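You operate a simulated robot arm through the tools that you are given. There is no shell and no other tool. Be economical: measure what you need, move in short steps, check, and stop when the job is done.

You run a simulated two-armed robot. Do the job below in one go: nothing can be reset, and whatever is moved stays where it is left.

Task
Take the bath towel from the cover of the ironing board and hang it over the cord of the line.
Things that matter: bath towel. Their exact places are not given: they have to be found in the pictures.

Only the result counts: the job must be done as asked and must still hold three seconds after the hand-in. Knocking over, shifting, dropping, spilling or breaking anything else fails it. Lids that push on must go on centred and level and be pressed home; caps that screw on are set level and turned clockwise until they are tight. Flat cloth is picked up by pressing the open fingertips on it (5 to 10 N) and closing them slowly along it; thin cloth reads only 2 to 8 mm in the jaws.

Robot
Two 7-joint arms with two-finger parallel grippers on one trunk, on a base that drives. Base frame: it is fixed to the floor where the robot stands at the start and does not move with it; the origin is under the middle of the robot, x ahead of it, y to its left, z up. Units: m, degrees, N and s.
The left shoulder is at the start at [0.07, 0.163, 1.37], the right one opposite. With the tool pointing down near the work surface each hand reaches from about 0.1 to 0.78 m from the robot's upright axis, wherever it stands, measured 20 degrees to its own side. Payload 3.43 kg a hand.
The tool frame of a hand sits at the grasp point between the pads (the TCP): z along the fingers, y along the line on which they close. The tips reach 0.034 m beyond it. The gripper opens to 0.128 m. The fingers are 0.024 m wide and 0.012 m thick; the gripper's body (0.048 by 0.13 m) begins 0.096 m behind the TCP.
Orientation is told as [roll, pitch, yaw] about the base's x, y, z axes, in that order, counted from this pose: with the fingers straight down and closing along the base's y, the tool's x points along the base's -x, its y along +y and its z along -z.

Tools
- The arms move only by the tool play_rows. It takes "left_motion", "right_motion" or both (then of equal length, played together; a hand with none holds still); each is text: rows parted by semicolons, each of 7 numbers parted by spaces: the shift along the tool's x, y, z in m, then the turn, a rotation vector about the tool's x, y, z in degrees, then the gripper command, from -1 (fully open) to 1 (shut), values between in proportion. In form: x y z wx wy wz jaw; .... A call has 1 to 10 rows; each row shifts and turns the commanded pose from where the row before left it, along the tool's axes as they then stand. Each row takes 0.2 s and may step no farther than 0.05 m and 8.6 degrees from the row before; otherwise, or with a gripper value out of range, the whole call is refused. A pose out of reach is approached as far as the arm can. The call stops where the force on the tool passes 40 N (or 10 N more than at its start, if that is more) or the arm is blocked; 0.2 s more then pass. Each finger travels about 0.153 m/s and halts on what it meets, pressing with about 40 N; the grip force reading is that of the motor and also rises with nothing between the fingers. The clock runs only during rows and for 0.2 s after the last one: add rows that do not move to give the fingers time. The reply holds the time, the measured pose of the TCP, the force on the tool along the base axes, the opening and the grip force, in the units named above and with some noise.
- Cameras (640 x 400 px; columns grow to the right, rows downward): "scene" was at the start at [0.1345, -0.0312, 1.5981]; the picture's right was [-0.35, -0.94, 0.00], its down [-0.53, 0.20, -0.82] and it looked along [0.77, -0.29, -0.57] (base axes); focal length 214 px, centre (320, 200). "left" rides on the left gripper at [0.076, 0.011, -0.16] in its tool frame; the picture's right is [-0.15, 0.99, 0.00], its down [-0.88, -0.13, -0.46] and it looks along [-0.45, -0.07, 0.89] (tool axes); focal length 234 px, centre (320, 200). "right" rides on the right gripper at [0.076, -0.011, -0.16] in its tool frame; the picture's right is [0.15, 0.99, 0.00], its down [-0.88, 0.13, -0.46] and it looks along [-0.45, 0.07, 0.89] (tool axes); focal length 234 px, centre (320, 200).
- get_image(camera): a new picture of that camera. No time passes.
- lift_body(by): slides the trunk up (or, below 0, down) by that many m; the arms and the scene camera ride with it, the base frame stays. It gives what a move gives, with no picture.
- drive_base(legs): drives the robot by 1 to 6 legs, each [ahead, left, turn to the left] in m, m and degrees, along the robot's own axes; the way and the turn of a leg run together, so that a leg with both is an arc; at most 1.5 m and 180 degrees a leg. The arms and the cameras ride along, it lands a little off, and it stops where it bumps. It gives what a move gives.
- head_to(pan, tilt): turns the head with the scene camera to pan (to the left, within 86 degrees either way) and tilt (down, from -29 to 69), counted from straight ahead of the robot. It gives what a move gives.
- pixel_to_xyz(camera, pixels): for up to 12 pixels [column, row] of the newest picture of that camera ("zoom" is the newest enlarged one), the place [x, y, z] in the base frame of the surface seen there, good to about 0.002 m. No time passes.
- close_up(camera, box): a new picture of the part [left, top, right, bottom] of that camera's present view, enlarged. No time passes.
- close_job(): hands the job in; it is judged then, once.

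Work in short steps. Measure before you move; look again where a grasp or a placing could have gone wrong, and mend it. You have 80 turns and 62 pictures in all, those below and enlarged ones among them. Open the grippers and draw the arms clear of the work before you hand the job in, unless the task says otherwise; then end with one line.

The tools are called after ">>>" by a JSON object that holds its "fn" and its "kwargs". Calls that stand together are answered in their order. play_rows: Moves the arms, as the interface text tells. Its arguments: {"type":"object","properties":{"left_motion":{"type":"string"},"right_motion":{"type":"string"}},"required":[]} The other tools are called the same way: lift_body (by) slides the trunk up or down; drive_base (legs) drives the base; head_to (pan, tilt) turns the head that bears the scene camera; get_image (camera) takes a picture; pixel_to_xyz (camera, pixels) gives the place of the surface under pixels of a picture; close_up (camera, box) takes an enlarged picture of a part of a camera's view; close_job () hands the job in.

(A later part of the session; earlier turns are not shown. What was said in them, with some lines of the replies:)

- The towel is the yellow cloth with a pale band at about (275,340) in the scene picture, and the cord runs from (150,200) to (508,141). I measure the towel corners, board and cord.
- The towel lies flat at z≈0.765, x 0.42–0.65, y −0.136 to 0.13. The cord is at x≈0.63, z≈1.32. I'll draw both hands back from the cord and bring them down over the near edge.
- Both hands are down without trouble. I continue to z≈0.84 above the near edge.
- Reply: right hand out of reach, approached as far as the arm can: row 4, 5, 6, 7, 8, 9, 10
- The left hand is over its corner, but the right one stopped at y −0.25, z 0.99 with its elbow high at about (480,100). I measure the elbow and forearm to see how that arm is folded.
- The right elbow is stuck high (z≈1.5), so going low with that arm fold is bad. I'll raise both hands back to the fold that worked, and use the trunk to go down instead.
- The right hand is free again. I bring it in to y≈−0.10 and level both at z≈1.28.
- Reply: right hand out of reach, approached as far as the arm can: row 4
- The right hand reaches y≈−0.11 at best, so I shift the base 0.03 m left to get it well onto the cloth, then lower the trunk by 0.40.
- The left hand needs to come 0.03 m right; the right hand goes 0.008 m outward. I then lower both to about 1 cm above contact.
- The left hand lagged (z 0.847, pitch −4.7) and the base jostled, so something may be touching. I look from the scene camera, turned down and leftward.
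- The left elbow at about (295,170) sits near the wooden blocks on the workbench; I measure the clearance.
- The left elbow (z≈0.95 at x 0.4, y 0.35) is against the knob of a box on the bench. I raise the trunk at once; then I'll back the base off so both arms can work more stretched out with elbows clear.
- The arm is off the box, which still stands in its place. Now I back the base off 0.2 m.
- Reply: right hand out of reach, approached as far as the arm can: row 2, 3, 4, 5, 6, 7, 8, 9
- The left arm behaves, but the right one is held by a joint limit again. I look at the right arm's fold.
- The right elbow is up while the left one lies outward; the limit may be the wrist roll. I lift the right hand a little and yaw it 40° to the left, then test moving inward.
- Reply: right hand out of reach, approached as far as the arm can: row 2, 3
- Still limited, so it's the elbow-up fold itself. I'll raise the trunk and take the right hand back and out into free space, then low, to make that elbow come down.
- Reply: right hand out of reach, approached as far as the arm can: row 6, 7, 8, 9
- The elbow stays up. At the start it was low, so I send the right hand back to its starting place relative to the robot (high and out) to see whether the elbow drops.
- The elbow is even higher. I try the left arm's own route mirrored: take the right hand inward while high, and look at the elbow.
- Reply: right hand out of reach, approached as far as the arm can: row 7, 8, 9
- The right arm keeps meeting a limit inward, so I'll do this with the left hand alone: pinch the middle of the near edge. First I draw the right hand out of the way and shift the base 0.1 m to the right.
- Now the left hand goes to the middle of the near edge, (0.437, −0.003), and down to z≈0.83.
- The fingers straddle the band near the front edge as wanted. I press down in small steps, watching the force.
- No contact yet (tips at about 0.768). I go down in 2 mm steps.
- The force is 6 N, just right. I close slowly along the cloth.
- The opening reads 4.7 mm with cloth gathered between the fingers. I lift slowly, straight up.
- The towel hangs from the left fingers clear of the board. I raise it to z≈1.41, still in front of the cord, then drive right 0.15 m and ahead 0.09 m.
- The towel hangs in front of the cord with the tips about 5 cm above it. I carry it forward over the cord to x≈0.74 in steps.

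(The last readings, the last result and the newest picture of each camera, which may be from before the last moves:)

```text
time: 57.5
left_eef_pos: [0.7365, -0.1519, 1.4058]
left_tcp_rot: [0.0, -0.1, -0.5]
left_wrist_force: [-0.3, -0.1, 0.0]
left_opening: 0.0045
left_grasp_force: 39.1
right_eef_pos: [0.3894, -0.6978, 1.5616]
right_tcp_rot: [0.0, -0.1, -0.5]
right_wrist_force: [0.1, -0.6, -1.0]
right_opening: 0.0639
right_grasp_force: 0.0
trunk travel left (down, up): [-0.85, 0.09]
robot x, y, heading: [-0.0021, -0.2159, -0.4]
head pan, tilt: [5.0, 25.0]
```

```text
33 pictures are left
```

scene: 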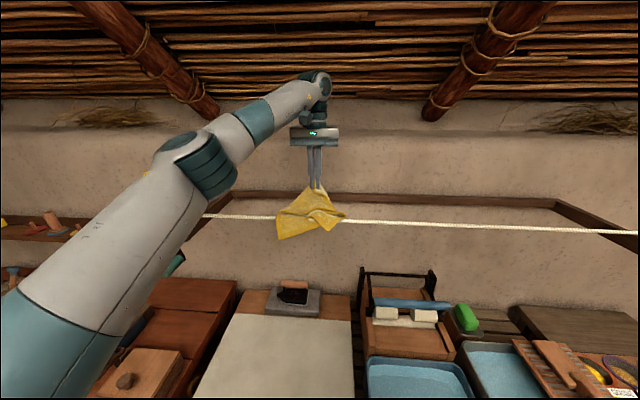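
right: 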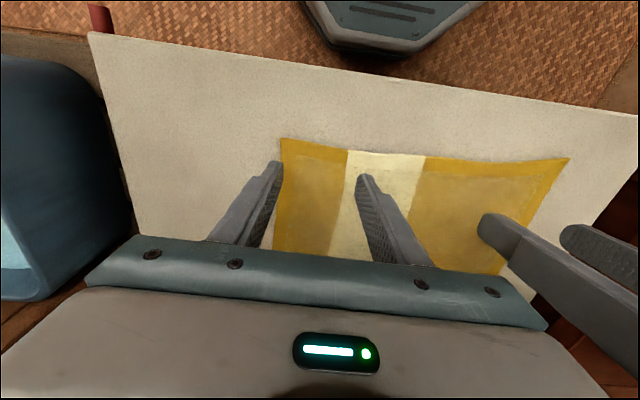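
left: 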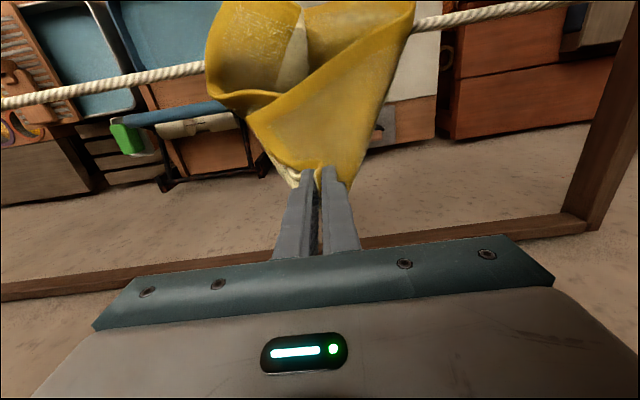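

The towel lies over the cord, with its near flap hanging at (280,238). I measure how much hangs in front.

>>> {"fn": "pixel_to_xyz", "kwargs": {"camera": "scene", "pixels": [[281, 237], [320, 228], [342, 216], [300, 215], [270, 217], [380, 222], [315, 195], [290, 228]]}}

>>> {"fn": "close_up", "kwargs": {"camera": "scene", "box": [240, 140, 400, 270]}}

```text
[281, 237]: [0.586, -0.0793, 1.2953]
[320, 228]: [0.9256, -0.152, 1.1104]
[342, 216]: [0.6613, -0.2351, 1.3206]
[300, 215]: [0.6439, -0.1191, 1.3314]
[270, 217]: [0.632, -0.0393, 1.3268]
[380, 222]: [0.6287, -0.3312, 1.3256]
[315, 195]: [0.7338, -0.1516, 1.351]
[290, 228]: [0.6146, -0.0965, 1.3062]
```

```text
3.08 times, centred on (320, 205) of scene
```

zoom: 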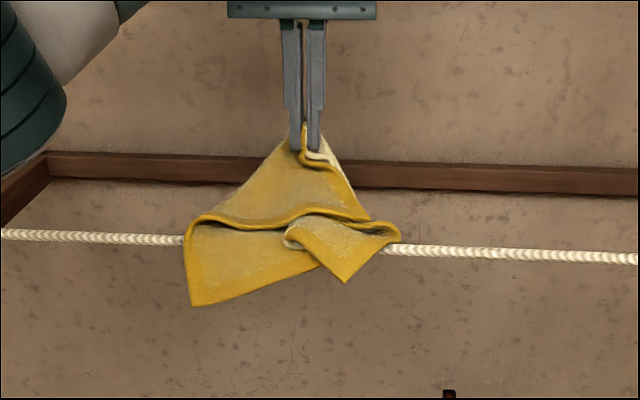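

Only a few cm hang in front, and they are bunched. I go up and back to let the cloth straighten down in front, with about 0.1 m between tips and cord, and then swing it over on an arc without pulling.

>>> {"fn": "play_rows", "kwargs": {"left_motion": "0.025 0 -0.015 0 0 0 1; 0.025 0 -0.015 0 0 0 1; 0.025 0 -0.015 0 0 0 1; 0.025 0 -0.015 0 0 0 1; 0 0 0 0 0 0 1; 0 0 0 0 0 0 1; 0 0 0 0 0 0 1"}}

>>> {"fn": "close_up", "kwargs": {"camera": "scene", "box": [240, 140, 400, 270]}}

```text
time: 59.1
left_eef_pos: [0.6373, -0.1492, 1.4671]
left_tcp_rot: [-0.1, -0.1, -0.5]
left_wrist_force: [-0.3, 0.7, -0.4]
left_opening: 0.0048
left_grasp_force: 38.9
right_eef_pos: [0.39, -0.6981, 1.5617]
right_tcp_rot: [0.1, -0.2, -0.6]
right_wrist_force: [-0.6, -0.1, 0.2]
right_opening: 0.0641
right_grasp_force: 0.1
trunk travel left (down, up): [-0.85, 0.09]
robot x, y, heading: [-0.0014, -0.2193, -0.7]
head pan, tilt: [5.0, 25.0]
```

```text
3.08 times, centred on (320, 205) of scene
```

zoom: 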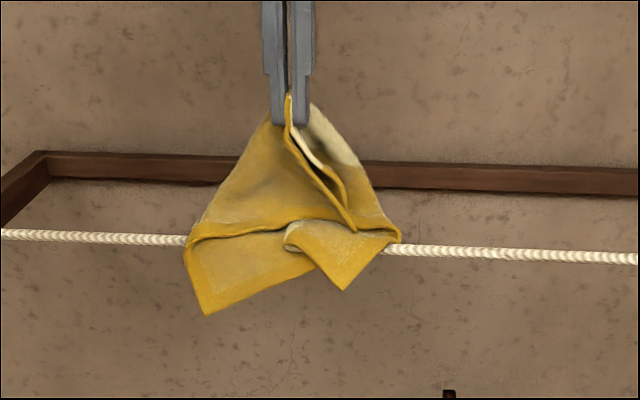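

The friction on the cord is high and the bunched part stays put. I take the towel off the cord again toward the robot, let it hang, and come again with more cloth below the cord.

>>> {"fn": "play_rows", "kwargs": {"left_motion": "0.035 0 -0.015 0 0 0 1; 0.035 0 -0.015 0 0 0 1; 0.035 0 -0.01 0 0 0 1; 0.035 0 0 0 0 0 1; 0.01 0 0 0 0 0 1; 0 0 0 0 0 0 1; 0 0 0 0 0 0 1"}}

>>> {"fn": "get_image", "kwargs": {"camera": "scene"}}

>>> {"fn": "get_image", "kwargs": {"camera": "left"}}

```text
time: 60.7
left_eef_pos: [0.4876, -0.1505, 1.5044]
left_tcp_rot: [-0.1, -0.1, -0.5]
left_wrist_force: [0.5, -0.7, -0.1]
left_opening: 0.0048
left_grasp_force: 39.4
right_eef_pos: [0.3903, -0.6976, 1.5606]
right_tcp_rot: [0.2, -0.1, -0.6]
right_wrist_force: [-0.1, -0.3, 0.2]
right_opening: 0.064
right_grasp_force: 0.0
trunk travel left (down, up): [-0.85, 0.09]
robot x, y, heading: [-0.0033, -0.2214, -0.6]
head pan, tilt: [5.0, 25.0]
```

```text
30 pictures are left
```

scene: 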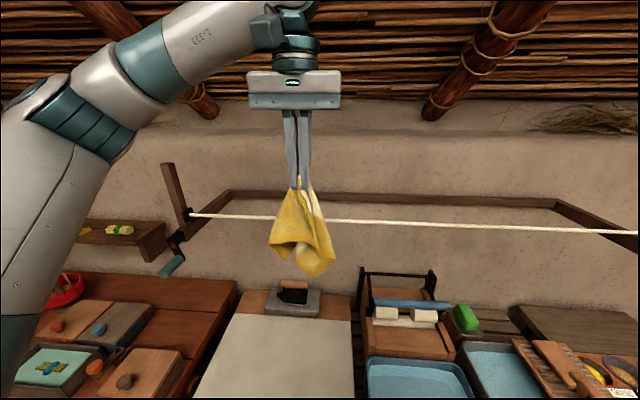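

```text
29 pictures are left
```

left: 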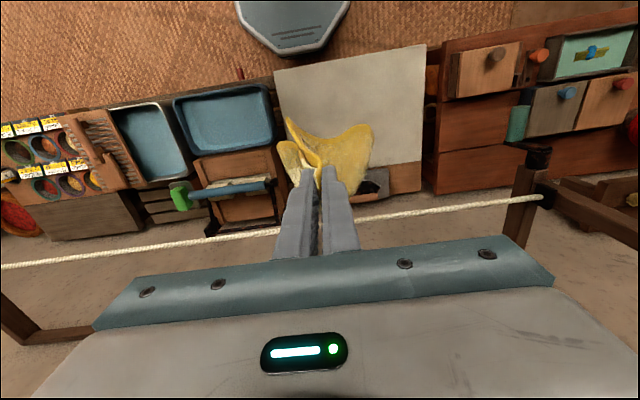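

It hangs freely again. I measure its bottom and sides.

>>> {"fn": "pixel_to_xyz", "kwargs": {"camera": "scene", "pixels": [[317, 274], [272, 240], [333, 258], [300, 195], [300, 240], [290, 225]]}}

>>> {"fn": "close_up", "kwargs": {"camera": "scene", "box": [230, 170, 370, 290]}}

```text
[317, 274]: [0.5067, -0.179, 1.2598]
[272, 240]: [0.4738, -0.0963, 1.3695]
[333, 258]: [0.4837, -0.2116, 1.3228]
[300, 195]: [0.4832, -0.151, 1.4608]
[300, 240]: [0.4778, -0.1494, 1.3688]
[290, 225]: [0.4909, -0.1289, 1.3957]
```

```text
3.33 times, centred on (300, 230) of scene
```

zoom: 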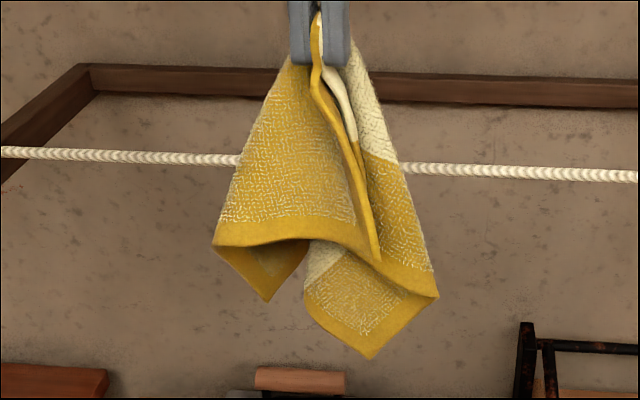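

The free hang is about 0.2 m. I come forward with the tips about 0.12 m above the cord, then swing down on the far side on an arc about the cord.

>>> {"fn": "play_rows", "kwargs": {"left_motion": "-0.036 0 0.006 0 0 0 1; -0.036 0 0.006 0 0 0 1; -0.036 0 0.006 0 0 0 1; -0.036 0 0.006 0 0 0 1; -0.045 0 0.012 0 0 0 1; -0.035 0 0.025 0 0 0 1; -0.025 0 0.035 0 0 0 1; -0.01 0 0.04 0 0 0 1; 0 0 0 0 0 0 1; 0 0 0 0 0 0 1"}}

>>> {"fn": "close_up", "kwargs": {"camera": "scene", "box": [230, 140, 390, 270]}}

>>> {"fn": "get_image", "kwargs": {"camera": "left"}}

```text
time: 62.9
left_eef_pos: [0.7434, -0.1507, 1.3722]
left_tcp_rot: [-0.1, -0.2, -0.5]
left_wrist_force: [0.4, 0.1, 0.0]
left_opening: 0.0047
left_grasp_force: 38.8
right_eef_pos: [0.3886, -0.6992, 1.5601]
right_tcp_rot: [0.1, -0.3, -0.6]
right_wrist_force: [-0.2, -0.8, 0.5]
right_opening: 0.064
right_grasp_force: 0.1
trunk travel left (down, up): [-0.85, 0.09]
robot x, y, heading: [-0.0037, -0.2186, -0.5]
head pan, tilt: [5.0, 25.0]
```

```text
3.08 times, centred on (310, 205) of scene
```

zoom: 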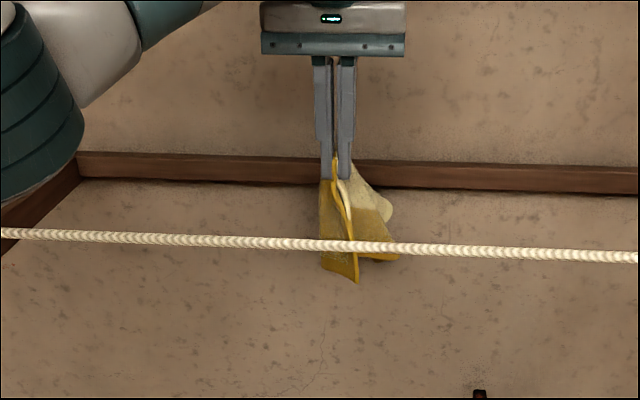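

```text
26 pictures are left
```

left: 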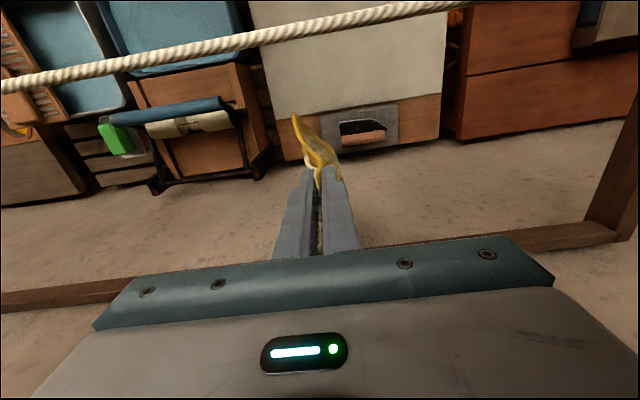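

The towel slipped entirely past the cord and now hangs behind it. That's useful: I can draw it back toward the robot over the cord, slowly and with the tips about 7 cm above it, so the held end comes down on the free near side.

>>> {"fn": "play_rows", "kwargs": {"left_motion": "0 0 -0.03 0 0 0 1; 0 0 -0.032 0 0 0 1; 0 0 0 0 0 0 1; 0 0 0 0 0 0 1; 0.02 0 0 0 0 0 1; 0.02 0 0 0 0 0 1; 0.02 0 0 0 0 0 1; 0.02 0 0 0 0 0 1; 0.02 0 0 0 0 0 1; 0.02 0 0 0 0 0 1"}}

>>> {"fn": "get_image", "kwargs": {"camera": "left"}}

>>> {"fn": "close_up", "kwargs": {"camera": "scene", "box": [230, 140, 390, 270]}}

```text
time: 65.1
left_eef_pos: [0.6241, -0.1509, 1.4319]
left_tcp_rot: [-0.1, -0.1, -0.4]
left_wrist_force: [0.0, 0.3, -0.8]
left_opening: 0.0048
left_grasp_force: 39.4
right_eef_pos: [0.3901, -0.6973, 1.562]
right_tcp_rot: [0.1, -0.1, -0.6]
right_wrist_force: [-0.3, -0.4, -0.2]
right_opening: 0.064
right_grasp_force: 0.0
trunk travel left (down, up): [-0.85, 0.09]
robot x, y, heading: [-0.0017, -0.2184, -0.6]
head pan, tilt: [5.0, 25.0]
```

```text
25 pictures are left
```

left: 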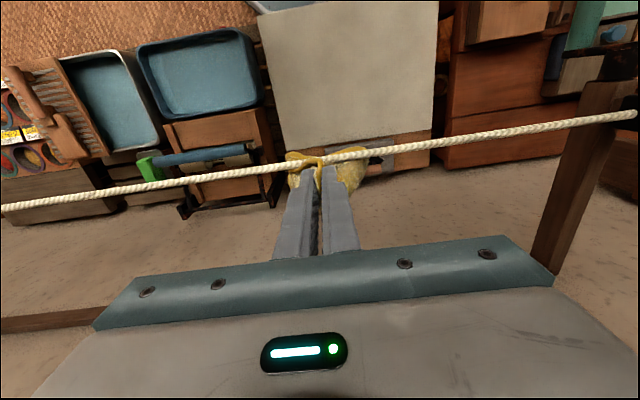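

```text
3.08 times, centred on (310, 205) of scene
```

zoom: 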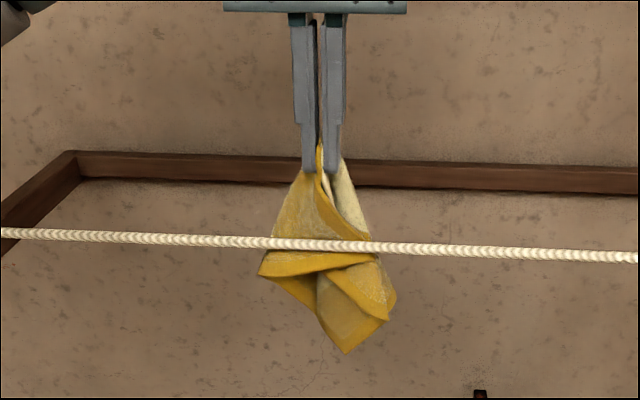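

The cloth hangs behind the cord with the bottom corners well below it. I carry on slowly toward the robot and downward on the near side.

>>> {"fn": "play_rows", "kwargs": {"left_motion": "0.02 0 0 0 0 0 1; 0.02 0 0 0 0 0 1; 0.02 0 0.005 0 0 0 1; 0.015 0 0.01 0 0 0 1; 0.01 0 0.015 0 0 0 1; 0.005 0 0.02 0 0 0 1; 0 0 0.02 0 0 0 1; 0 0 0.02 0 0 0 1; 0 0 0 0 0 0 1; 0 0 0 0 0 0 1"}}

>>> {"fn": "get_image", "kwargs": {"camera": "left"}}

>>> {"fn": "close_up", "kwargs": {"camera": "scene", "box": [230, 140, 390, 270]}}

```text
time: 67.3
left_eef_pos: [0.5339, -0.1489, 1.3423]
left_tcp_rot: [-0.1, -0.1, -0.5]
left_wrist_force: [-0.5, -0.1, -0.6]
left_opening: 0.005
left_grasp_force: 38.8
right_eef_pos: [0.3913, -0.698, 1.56]
right_tcp_rot: [0.1, 0.0, -0.6]
right_wrist_force: [0.8, 0.5, 1.2]
right_opening: 0.0639
right_grasp_force: 0.0
trunk travel left (down, up): [-0.85, 0.09]
robot x, y, heading: [-0.002, -0.2146, -0.5]
head pan, tilt: [5.0, 25.0]
```

```text
23 pictures are left
```

left: 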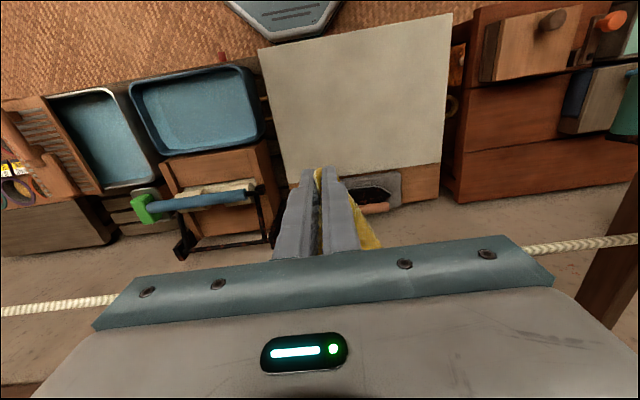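

```text
3.08 times, centred on (310, 205) of scene
```

zoom: 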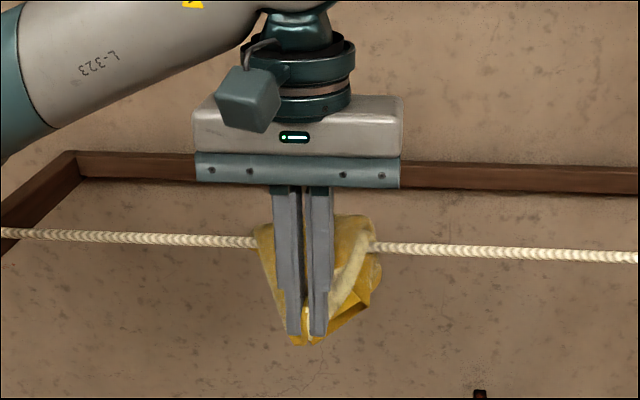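

The cloth now goes over the cord with its held end on the near side. I finish the arc by bringing the tips down and under, close to the cord.

>>> {"fn": "play_rows", "kwargs": {"left_motion": "-0.005 0 0.015 0 0 0 1; -0.01 0 0.015 0 0 0 1; -0.01 0 0.015 0 0 0 1; -0.01 0 0.01 0 0 0 1; 0 0 0 0 0 0 1; 0 0 0 0 0 0 1"}}

>>> {"fn": "close_up", "kwargs": {"camera": "scene", "box": [230, 140, 390, 270]}}

```text
time: 68.7
left_eef_pos: [0.5705, -0.149, 1.2893]
left_tcp_rot: [0.0, -0.2, -0.5]
left_wrist_force: [-0.3, -0.5, 0.6]
left_opening: 0.0047
left_grasp_force: 40.0
right_eef_pos: [0.3902, -0.6977, 1.5606]
right_tcp_rot: [0.0, 0.0, -0.6]
right_wrist_force: [-0.4, 0.7, -0.1]
right_opening: 0.0642
right_grasp_force: 0.1
trunk travel left (down, up): [-0.85, 0.09]
robot x, y, heading: [-0.0006, -0.2172, -0.8]
head pan, tilt: [5.0, 25.0]
```

```text
3.08 times, centred on (310, 205) of scene
```

zoom: 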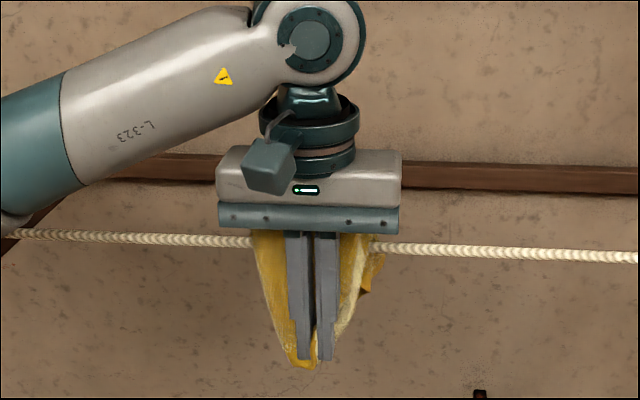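

Tips are at about z 1.255, 8 cm below the cord. I open slowly and look before withdrawing.

>>> {"fn": "play_rows", "kwargs": {"left_motion": "0 0 0 0 0 0 0.9; 0 0 0 0 0 0 0.8; 0 0 0 0 0 0 0.6; 0 0 0 0 0 0 0.4; 0 0 0 0 0 0 0.3; 0 0 0 0 0 0 0.3; 0 0 0 0 0 0 0.3"}}

>>> {"fn": "close_up", "kwargs": {"camera": "scene", "box": [230, 140, 390, 270]}}

```text
time: 70.3
left_eef_pos: [0.5695, -0.1499, 1.2891]
left_tcp_rot: [-0.2, -0.1, -0.5]
left_wrist_force: [-0.5, -0.8, -0.4]
left_opening: 0.0448
left_grasp_force: 0.1
right_eef_pos: [0.3916, -0.6981, 1.5604]
right_tcp_rot: [0.1, -0.1, -0.6]
right_wrist_force: [-0.4, 0.4, -0.3]
right_opening: 0.0637
right_grasp_force: 0.1
trunk travel left (down, up): [-0.85, 0.09]
robot x, y, heading: [-0.0013, -0.2182, -0.3]
head pan, tilt: [5.0, 25.0]
```

```text
3.08 times, centred on (310, 205) of scene
```

zoom: 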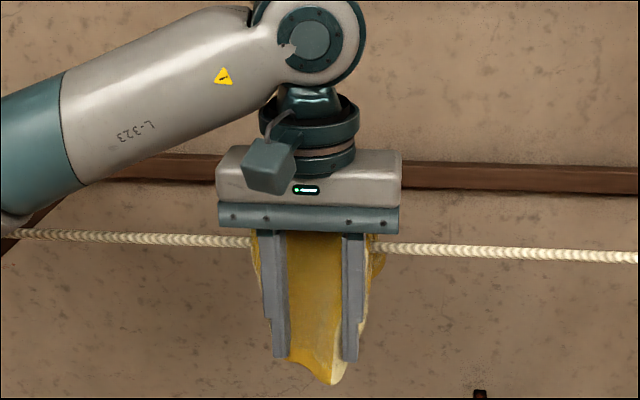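

The cloth is released and still hangs on the cord. I back the hand straight off toward the robot.

>>> {"fn": "play_rows", "kwargs": {"left_motion": "0.008 0 0 0 0 0 0.1; 0.01 0 0 0 0 0 0; 0.015 0 0 0 0 0 0; 0.02 0 0 0 0 0 0; 0.03 0 0 0 0 0 0; 0.03 0 0 0 0 0 0; 0.03 0 0 0 0 0 0; 0.03 0 0 0 0 0 0; 0 0 0 0 0 0 0"}}

>>> {"fn": "get_image", "kwargs": {"camera": "left"}}

>>> {"fn": "close_up", "kwargs": {"camera": "scene", "box": [230, 140, 390, 270]}}

```text
time: 72.3
left_eef_pos: [0.3955, -0.149, 1.2884]
left_tcp_rot: [-0.1, 0.0, -0.4]
left_wrist_force: [-0.6, -0.8, -0.4]
left_opening: 0.0641
left_grasp_force: 0.1
right_eef_pos: [0.3907, -0.6979, 1.5598]
right_tcp_rot: [0.2, -0.2, -0.6]
right_wrist_force: [-0.3, 0.3, -1.1]
right_opening: 0.064
right_grasp_force: 0.1
trunk travel left (down, up): [-0.85, 0.09]
robot x, y, heading: [-0.0, -0.2178, -0.4]
head pan, tilt: [5.0, 25.0]
```

```text
19 pictures are left
```

left: 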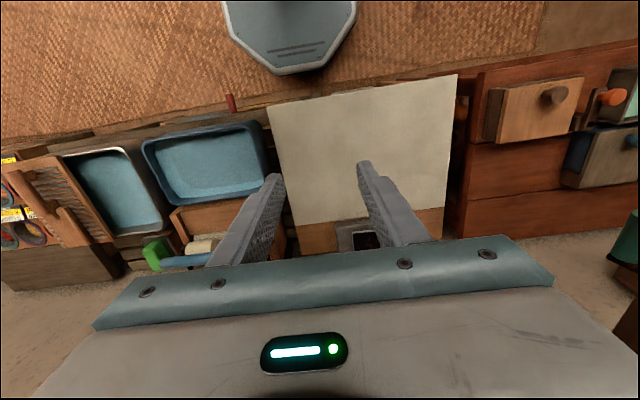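

```text
3.08 times, centred on (310, 205) of scene
```

zoom: 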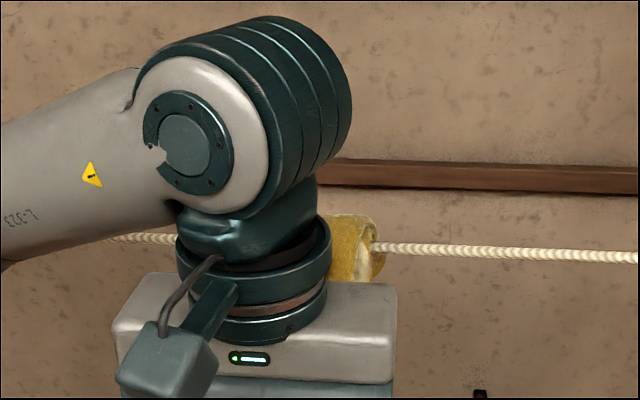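

The towel is still on the cord; the arm blocks the view, so I move the left hand down and left and look.

>>> {"fn": "play_rows", "kwargs": {"left_motion": "0 0.03 0.03 0 0 0 0; 0 0.03 0.03 0 0 0 0; 0 0.03 0.03 0 0 0 0; 0 0.03 0.03 0 0 0 0; 0 0.03 0.03 0 0 0 0; 0 0.03 0.03 0 0 0 0; 0 0.03 0 0 0 0 0; 0 0 0 0 0 0 0"}}

>>> {"fn": "close_up", "kwargs": {"camera": "scene", "box": [230, 140, 390, 270]}}

```text
time: 74.1
left_eef_pos: [0.4023, 0.0627, 1.1079]
left_tcp_rot: [0.0, -0.1, -0.4]
left_wrist_force: [1.5, -0.5, -0.7]
left_opening: 0.0641
left_grasp_force: 0.0
right_eef_pos: [0.3904, -0.6984, 1.5594]
right_tcp_rot: [0.1, -0.1, -0.6]
right_wrist_force: [0.1, 0.0, -0.1]
right_opening: 0.0641
right_grasp_force: 0.0
trunk travel left (down, up): [-0.85, 0.09]
robot x, y, heading: [-0.0043, -0.2194, -0.6]
head pan, tilt: [5.0, 25.0]
```

```text
3.08 times, centred on (310, 205) of scene
```

zoom: 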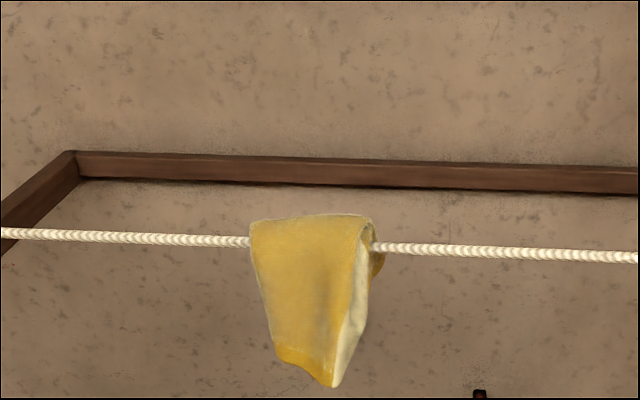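

It hangs neatly over the cord. I measure the front drop, and lower the trunk 0.3 m to look under at the back side (left hand first raised a bit).

>>> {"fn": "pixel_to_xyz", "kwargs": {"camera": "zoom", "pixels": [[332, 383], [285, 355], [310, 218], [310, 245], [378, 265], [260, 230], [365, 300]]}}

>>> {"fn": "play_rows", "kwargs": {"left_motion": "0.02 0.03 -0.04 0 0 0 0; 0.02 0.03 -0.04 0 0 0 0; 0.02 0.03 -0.04 0 0 0 0; 0 0 0 0 0 0 0"}}

>>> {"fn": "lift_body", "kwargs": {"by": -0.33}}

>>> {"fn": "head_to", "kwargs": {"pan": 0, "tilt": -5}}

>>> {"fn": "get_image", "kwargs": {"camera": "scene"}}

```text
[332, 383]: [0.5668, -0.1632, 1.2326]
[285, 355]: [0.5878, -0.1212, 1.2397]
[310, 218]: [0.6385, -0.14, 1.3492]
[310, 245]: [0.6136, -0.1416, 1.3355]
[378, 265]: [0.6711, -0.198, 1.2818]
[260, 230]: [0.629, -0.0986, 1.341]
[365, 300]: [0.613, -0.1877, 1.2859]
```

```text
refused: row 1 steps farther than a row can; nothing moved
```

```text
time: 77.0
left_eef_pos: [0.4018, 0.0611, 0.7944]
left_tcp_rot: [-0.1, -0.1, -0.5]
left_wrist_force: [-6.0, -2.0, 7.1]
left_opening: 0.0633
left_grasp_force: 0.1
right_eef_pos: [0.3895, -0.6981, 1.244]
right_tcp_rot: [0.1, -0.1, -0.6]
right_wrist_force: [0.0, 1.7, -1.2]
right_opening: 0.0639
right_grasp_force: 0.0
trunk travel left (down, up): [-0.533, 0.407]
robot x, y, heading: [-0.0043, -0.22, -0.4]
head pan, tilt: [5.0, 25.0]
stopped: the force on the tool passed its limit (the readings are from after the stop); the commanded pose is now the measured one
```

```text
time: 77.9
left_eef_pos: [0.401, 0.0619, 0.7943]
left_tcp_rot: [-0.2, -0.3, -0.6]
left_wrist_force: [-0.9, -0.9, -0.4]
left_opening: 0.0637
left_grasp_force: 0.1
right_eef_pos: [0.3905, -0.6984, 1.2433]
right_tcp_rot: [0.1, -0.2, -0.6]
right_wrist_force: [0.3, 0.5, 0.5]
right_opening: 0.0641
right_grasp_force: 0.0
trunk travel left (down, up): [-0.533, 0.407]
robot x, y, heading: [-0.0049, -0.2199, -0.6]
head pan, tilt: [0.0, -5.0]
```

```text
16 pictures are left
```

scene: 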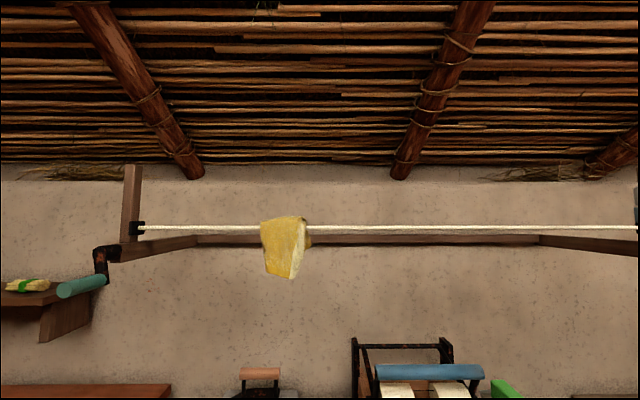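

The front drop is about 11 cm. The left fingertips brushed the board lightly as the trunk went down, so I raise the trunk back up at once and check the board and iron from above.

>>> {"fn": "lift_body", "kwargs": {"by": 0.36}}

>>> {"fn": "head_to", "kwargs": {"pan": 5, "tilt": 35}}

>>> {"fn": "get_image", "kwargs": {"camera": "scene"}}

>>> {"fn": "get_image", "kwargs": {"camera": "right"}}

```text
time: 81.4
left_eef_pos: [0.4024, 0.0621, 1.1542]
left_tcp_rot: [-0.1, -0.3, -0.5]
left_wrist_force: [-0.1, -0.2, 0.2]
left_opening: 0.064
left_grasp_force: 0.0
right_eef_pos: [0.3911, -0.6977, 1.6032]
right_tcp_rot: [0.0, 0.0, -0.6]
right_wrist_force: [-0.9, 0.3, -0.3]
right_opening: 0.064
right_grasp_force: 0.1
trunk travel left (down, up): [-0.893, 0.047]
robot x, y, heading: [-0.0013, -0.2187, -0.6]
head pan, tilt: [0.0, -5.0]
```

```text
time: 82.5
left_eef_pos: [0.402, 0.0627, 1.1539]
left_tcp_rot: [0.0, -0.4, -0.6]
left_wrist_force: [0.3, 0.5, -0.1]
left_opening: 0.0639
left_grasp_force: 0.1
right_eef_pos: [0.3915, -0.6973, 1.6047]
right_tcp_rot: [0.1, -0.2, -0.6]
right_wrist_force: [-0.4, 0.2, -0.7]
right_opening: 0.0639
right_grasp_force: 0.0
trunk travel left (down, up): [-0.893, 0.047]
robot x, y, heading: [-0.002, -0.2207, -0.5]
head pan, tilt: [5.0, 35.0]
```

```text
15 pictures are left
```

scene: 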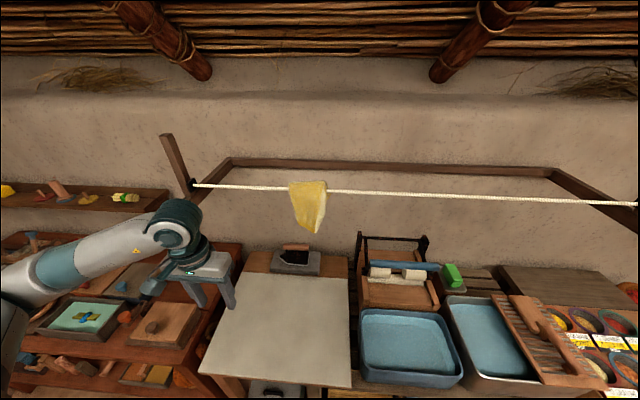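

```text
14 pictures are left
```

right: 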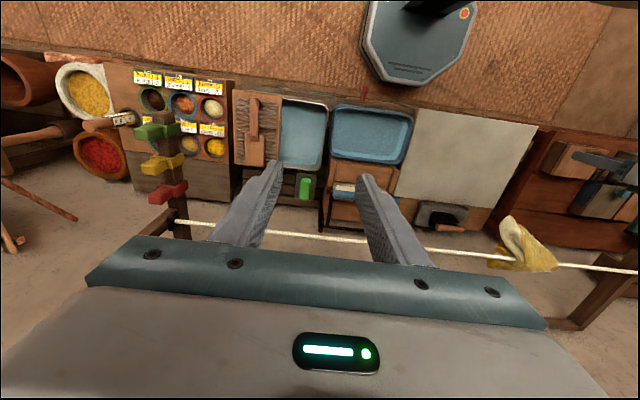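

The right camera shows the towel at (525,250) from the side; I enlarge it and measure its far side.

>>> {"fn": "close_up", "kwargs": {"camera": "right", "box": [460, 190, 600, 300]}}

>>> {"fn": "pixel_to_xyz", "kwargs": {"camera": "right", "pixels": [[540, 258], [530, 268], [552, 266], [498, 266], [510, 265], [512, 225], [520, 250]]}}

```text
3.64 times, centred on (530, 245) of right
```

zoom: 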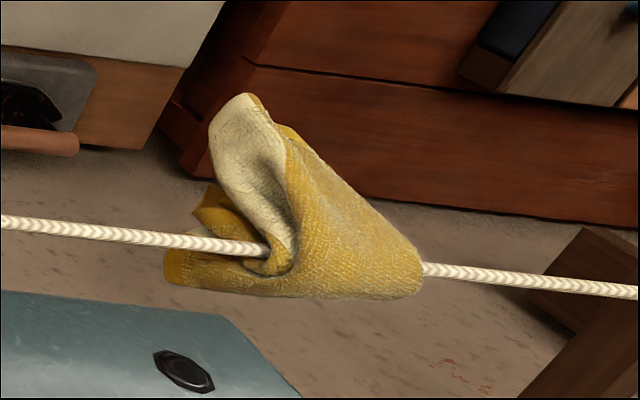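

```text
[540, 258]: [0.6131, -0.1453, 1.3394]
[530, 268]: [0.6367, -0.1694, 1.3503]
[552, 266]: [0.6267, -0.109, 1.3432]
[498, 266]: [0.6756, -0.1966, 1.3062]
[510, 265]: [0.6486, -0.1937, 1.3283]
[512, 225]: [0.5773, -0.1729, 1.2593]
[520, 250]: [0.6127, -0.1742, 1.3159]
```

Cloth hangs on both sides of the cord; I check how low the back corner seen at (215,205) of the enlarged view reaches.

>>> {"fn": "pixel_to_xyz", "kwargs": {"camera": "zoom", "pixels": [[212, 195], [203, 212], [225, 215], [172, 262], [172, 278], [215, 282], [255, 268], [235, 262], [300, 285]]}}

```text
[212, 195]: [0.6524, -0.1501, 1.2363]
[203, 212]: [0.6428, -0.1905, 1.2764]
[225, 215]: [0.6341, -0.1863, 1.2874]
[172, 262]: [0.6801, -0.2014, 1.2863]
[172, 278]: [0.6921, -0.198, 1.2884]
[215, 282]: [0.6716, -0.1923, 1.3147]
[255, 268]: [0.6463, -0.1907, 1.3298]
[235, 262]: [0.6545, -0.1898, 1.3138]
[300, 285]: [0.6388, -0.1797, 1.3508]
```

The back reaches z≈1.236 and the front 1.233, so it hangs evenly. I open both grippers fully, draw the left hand back, and take a last look.

>>> {"fn": "play_rows", "kwargs": {"left_motion": "0.02 0.01 -0.01 0 0 0 -1; 0.02 0.01 -0.01 0 0 0 -1; 0.02 0.01 -0.01 0 0 0 -1; 0 0 0 0 0 0 -1", "right_motion": "0.02 0 0 0 0 0 -1; 0.02 0 0 0 0 0 -1; 0.02 0 0 0 0 0 -1; 0 0 0 0 0 0 -1"}}

>>> {"fn": "get_image", "kwargs": {"camera": "scene"}}

```text
time: 83.5
left_eef_pos: [0.3731, 0.0975, 1.1853]
left_tcp_rot: [-0.1, -0.3, -0.4]
left_wrist_force: [0.4, -0.4, -1.9]
left_opening: 0.1281
left_grasp_force: 0.0
left hand out of reach, approached as far as the arm can: row 2, 3
right_eef_pos: [0.3297, -0.6969, 1.6033]
right_tcp_rot: [0.1, -0.1, -0.7]
right_wrist_force: [0.2, -0.7, 1.2]
right_opening: 0.128
right_grasp_force: 0.0
trunk travel left (down, up): [-0.893, 0.047]
robot x, y, heading: [0.0027, -0.2151, -0.5]
head pan, tilt: [5.0, 35.0]
```

```text
12 pictures are left
```

scene: 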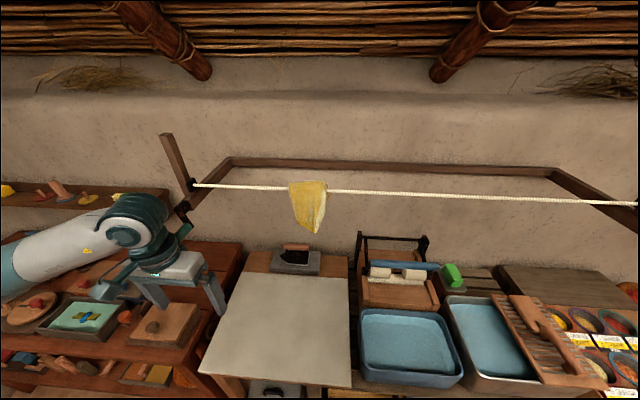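

The towel hangs steadily over the cord at (308,205), the hands are open and clear, and everything else looks in place. I hand the job in.

>>> {"fn": "close_job", "kwargs": {}}

```text
The job is handed in.
```

The bath towel hangs over the cord about evenly (front to z≈1.233, back to z≈1.236), bunched rather than spread because only the left hand could be used. The left elbow leaned on the knob of a bench box and the left fingertips pressed the ironing board briefly; nothing looked moved in the pictures.
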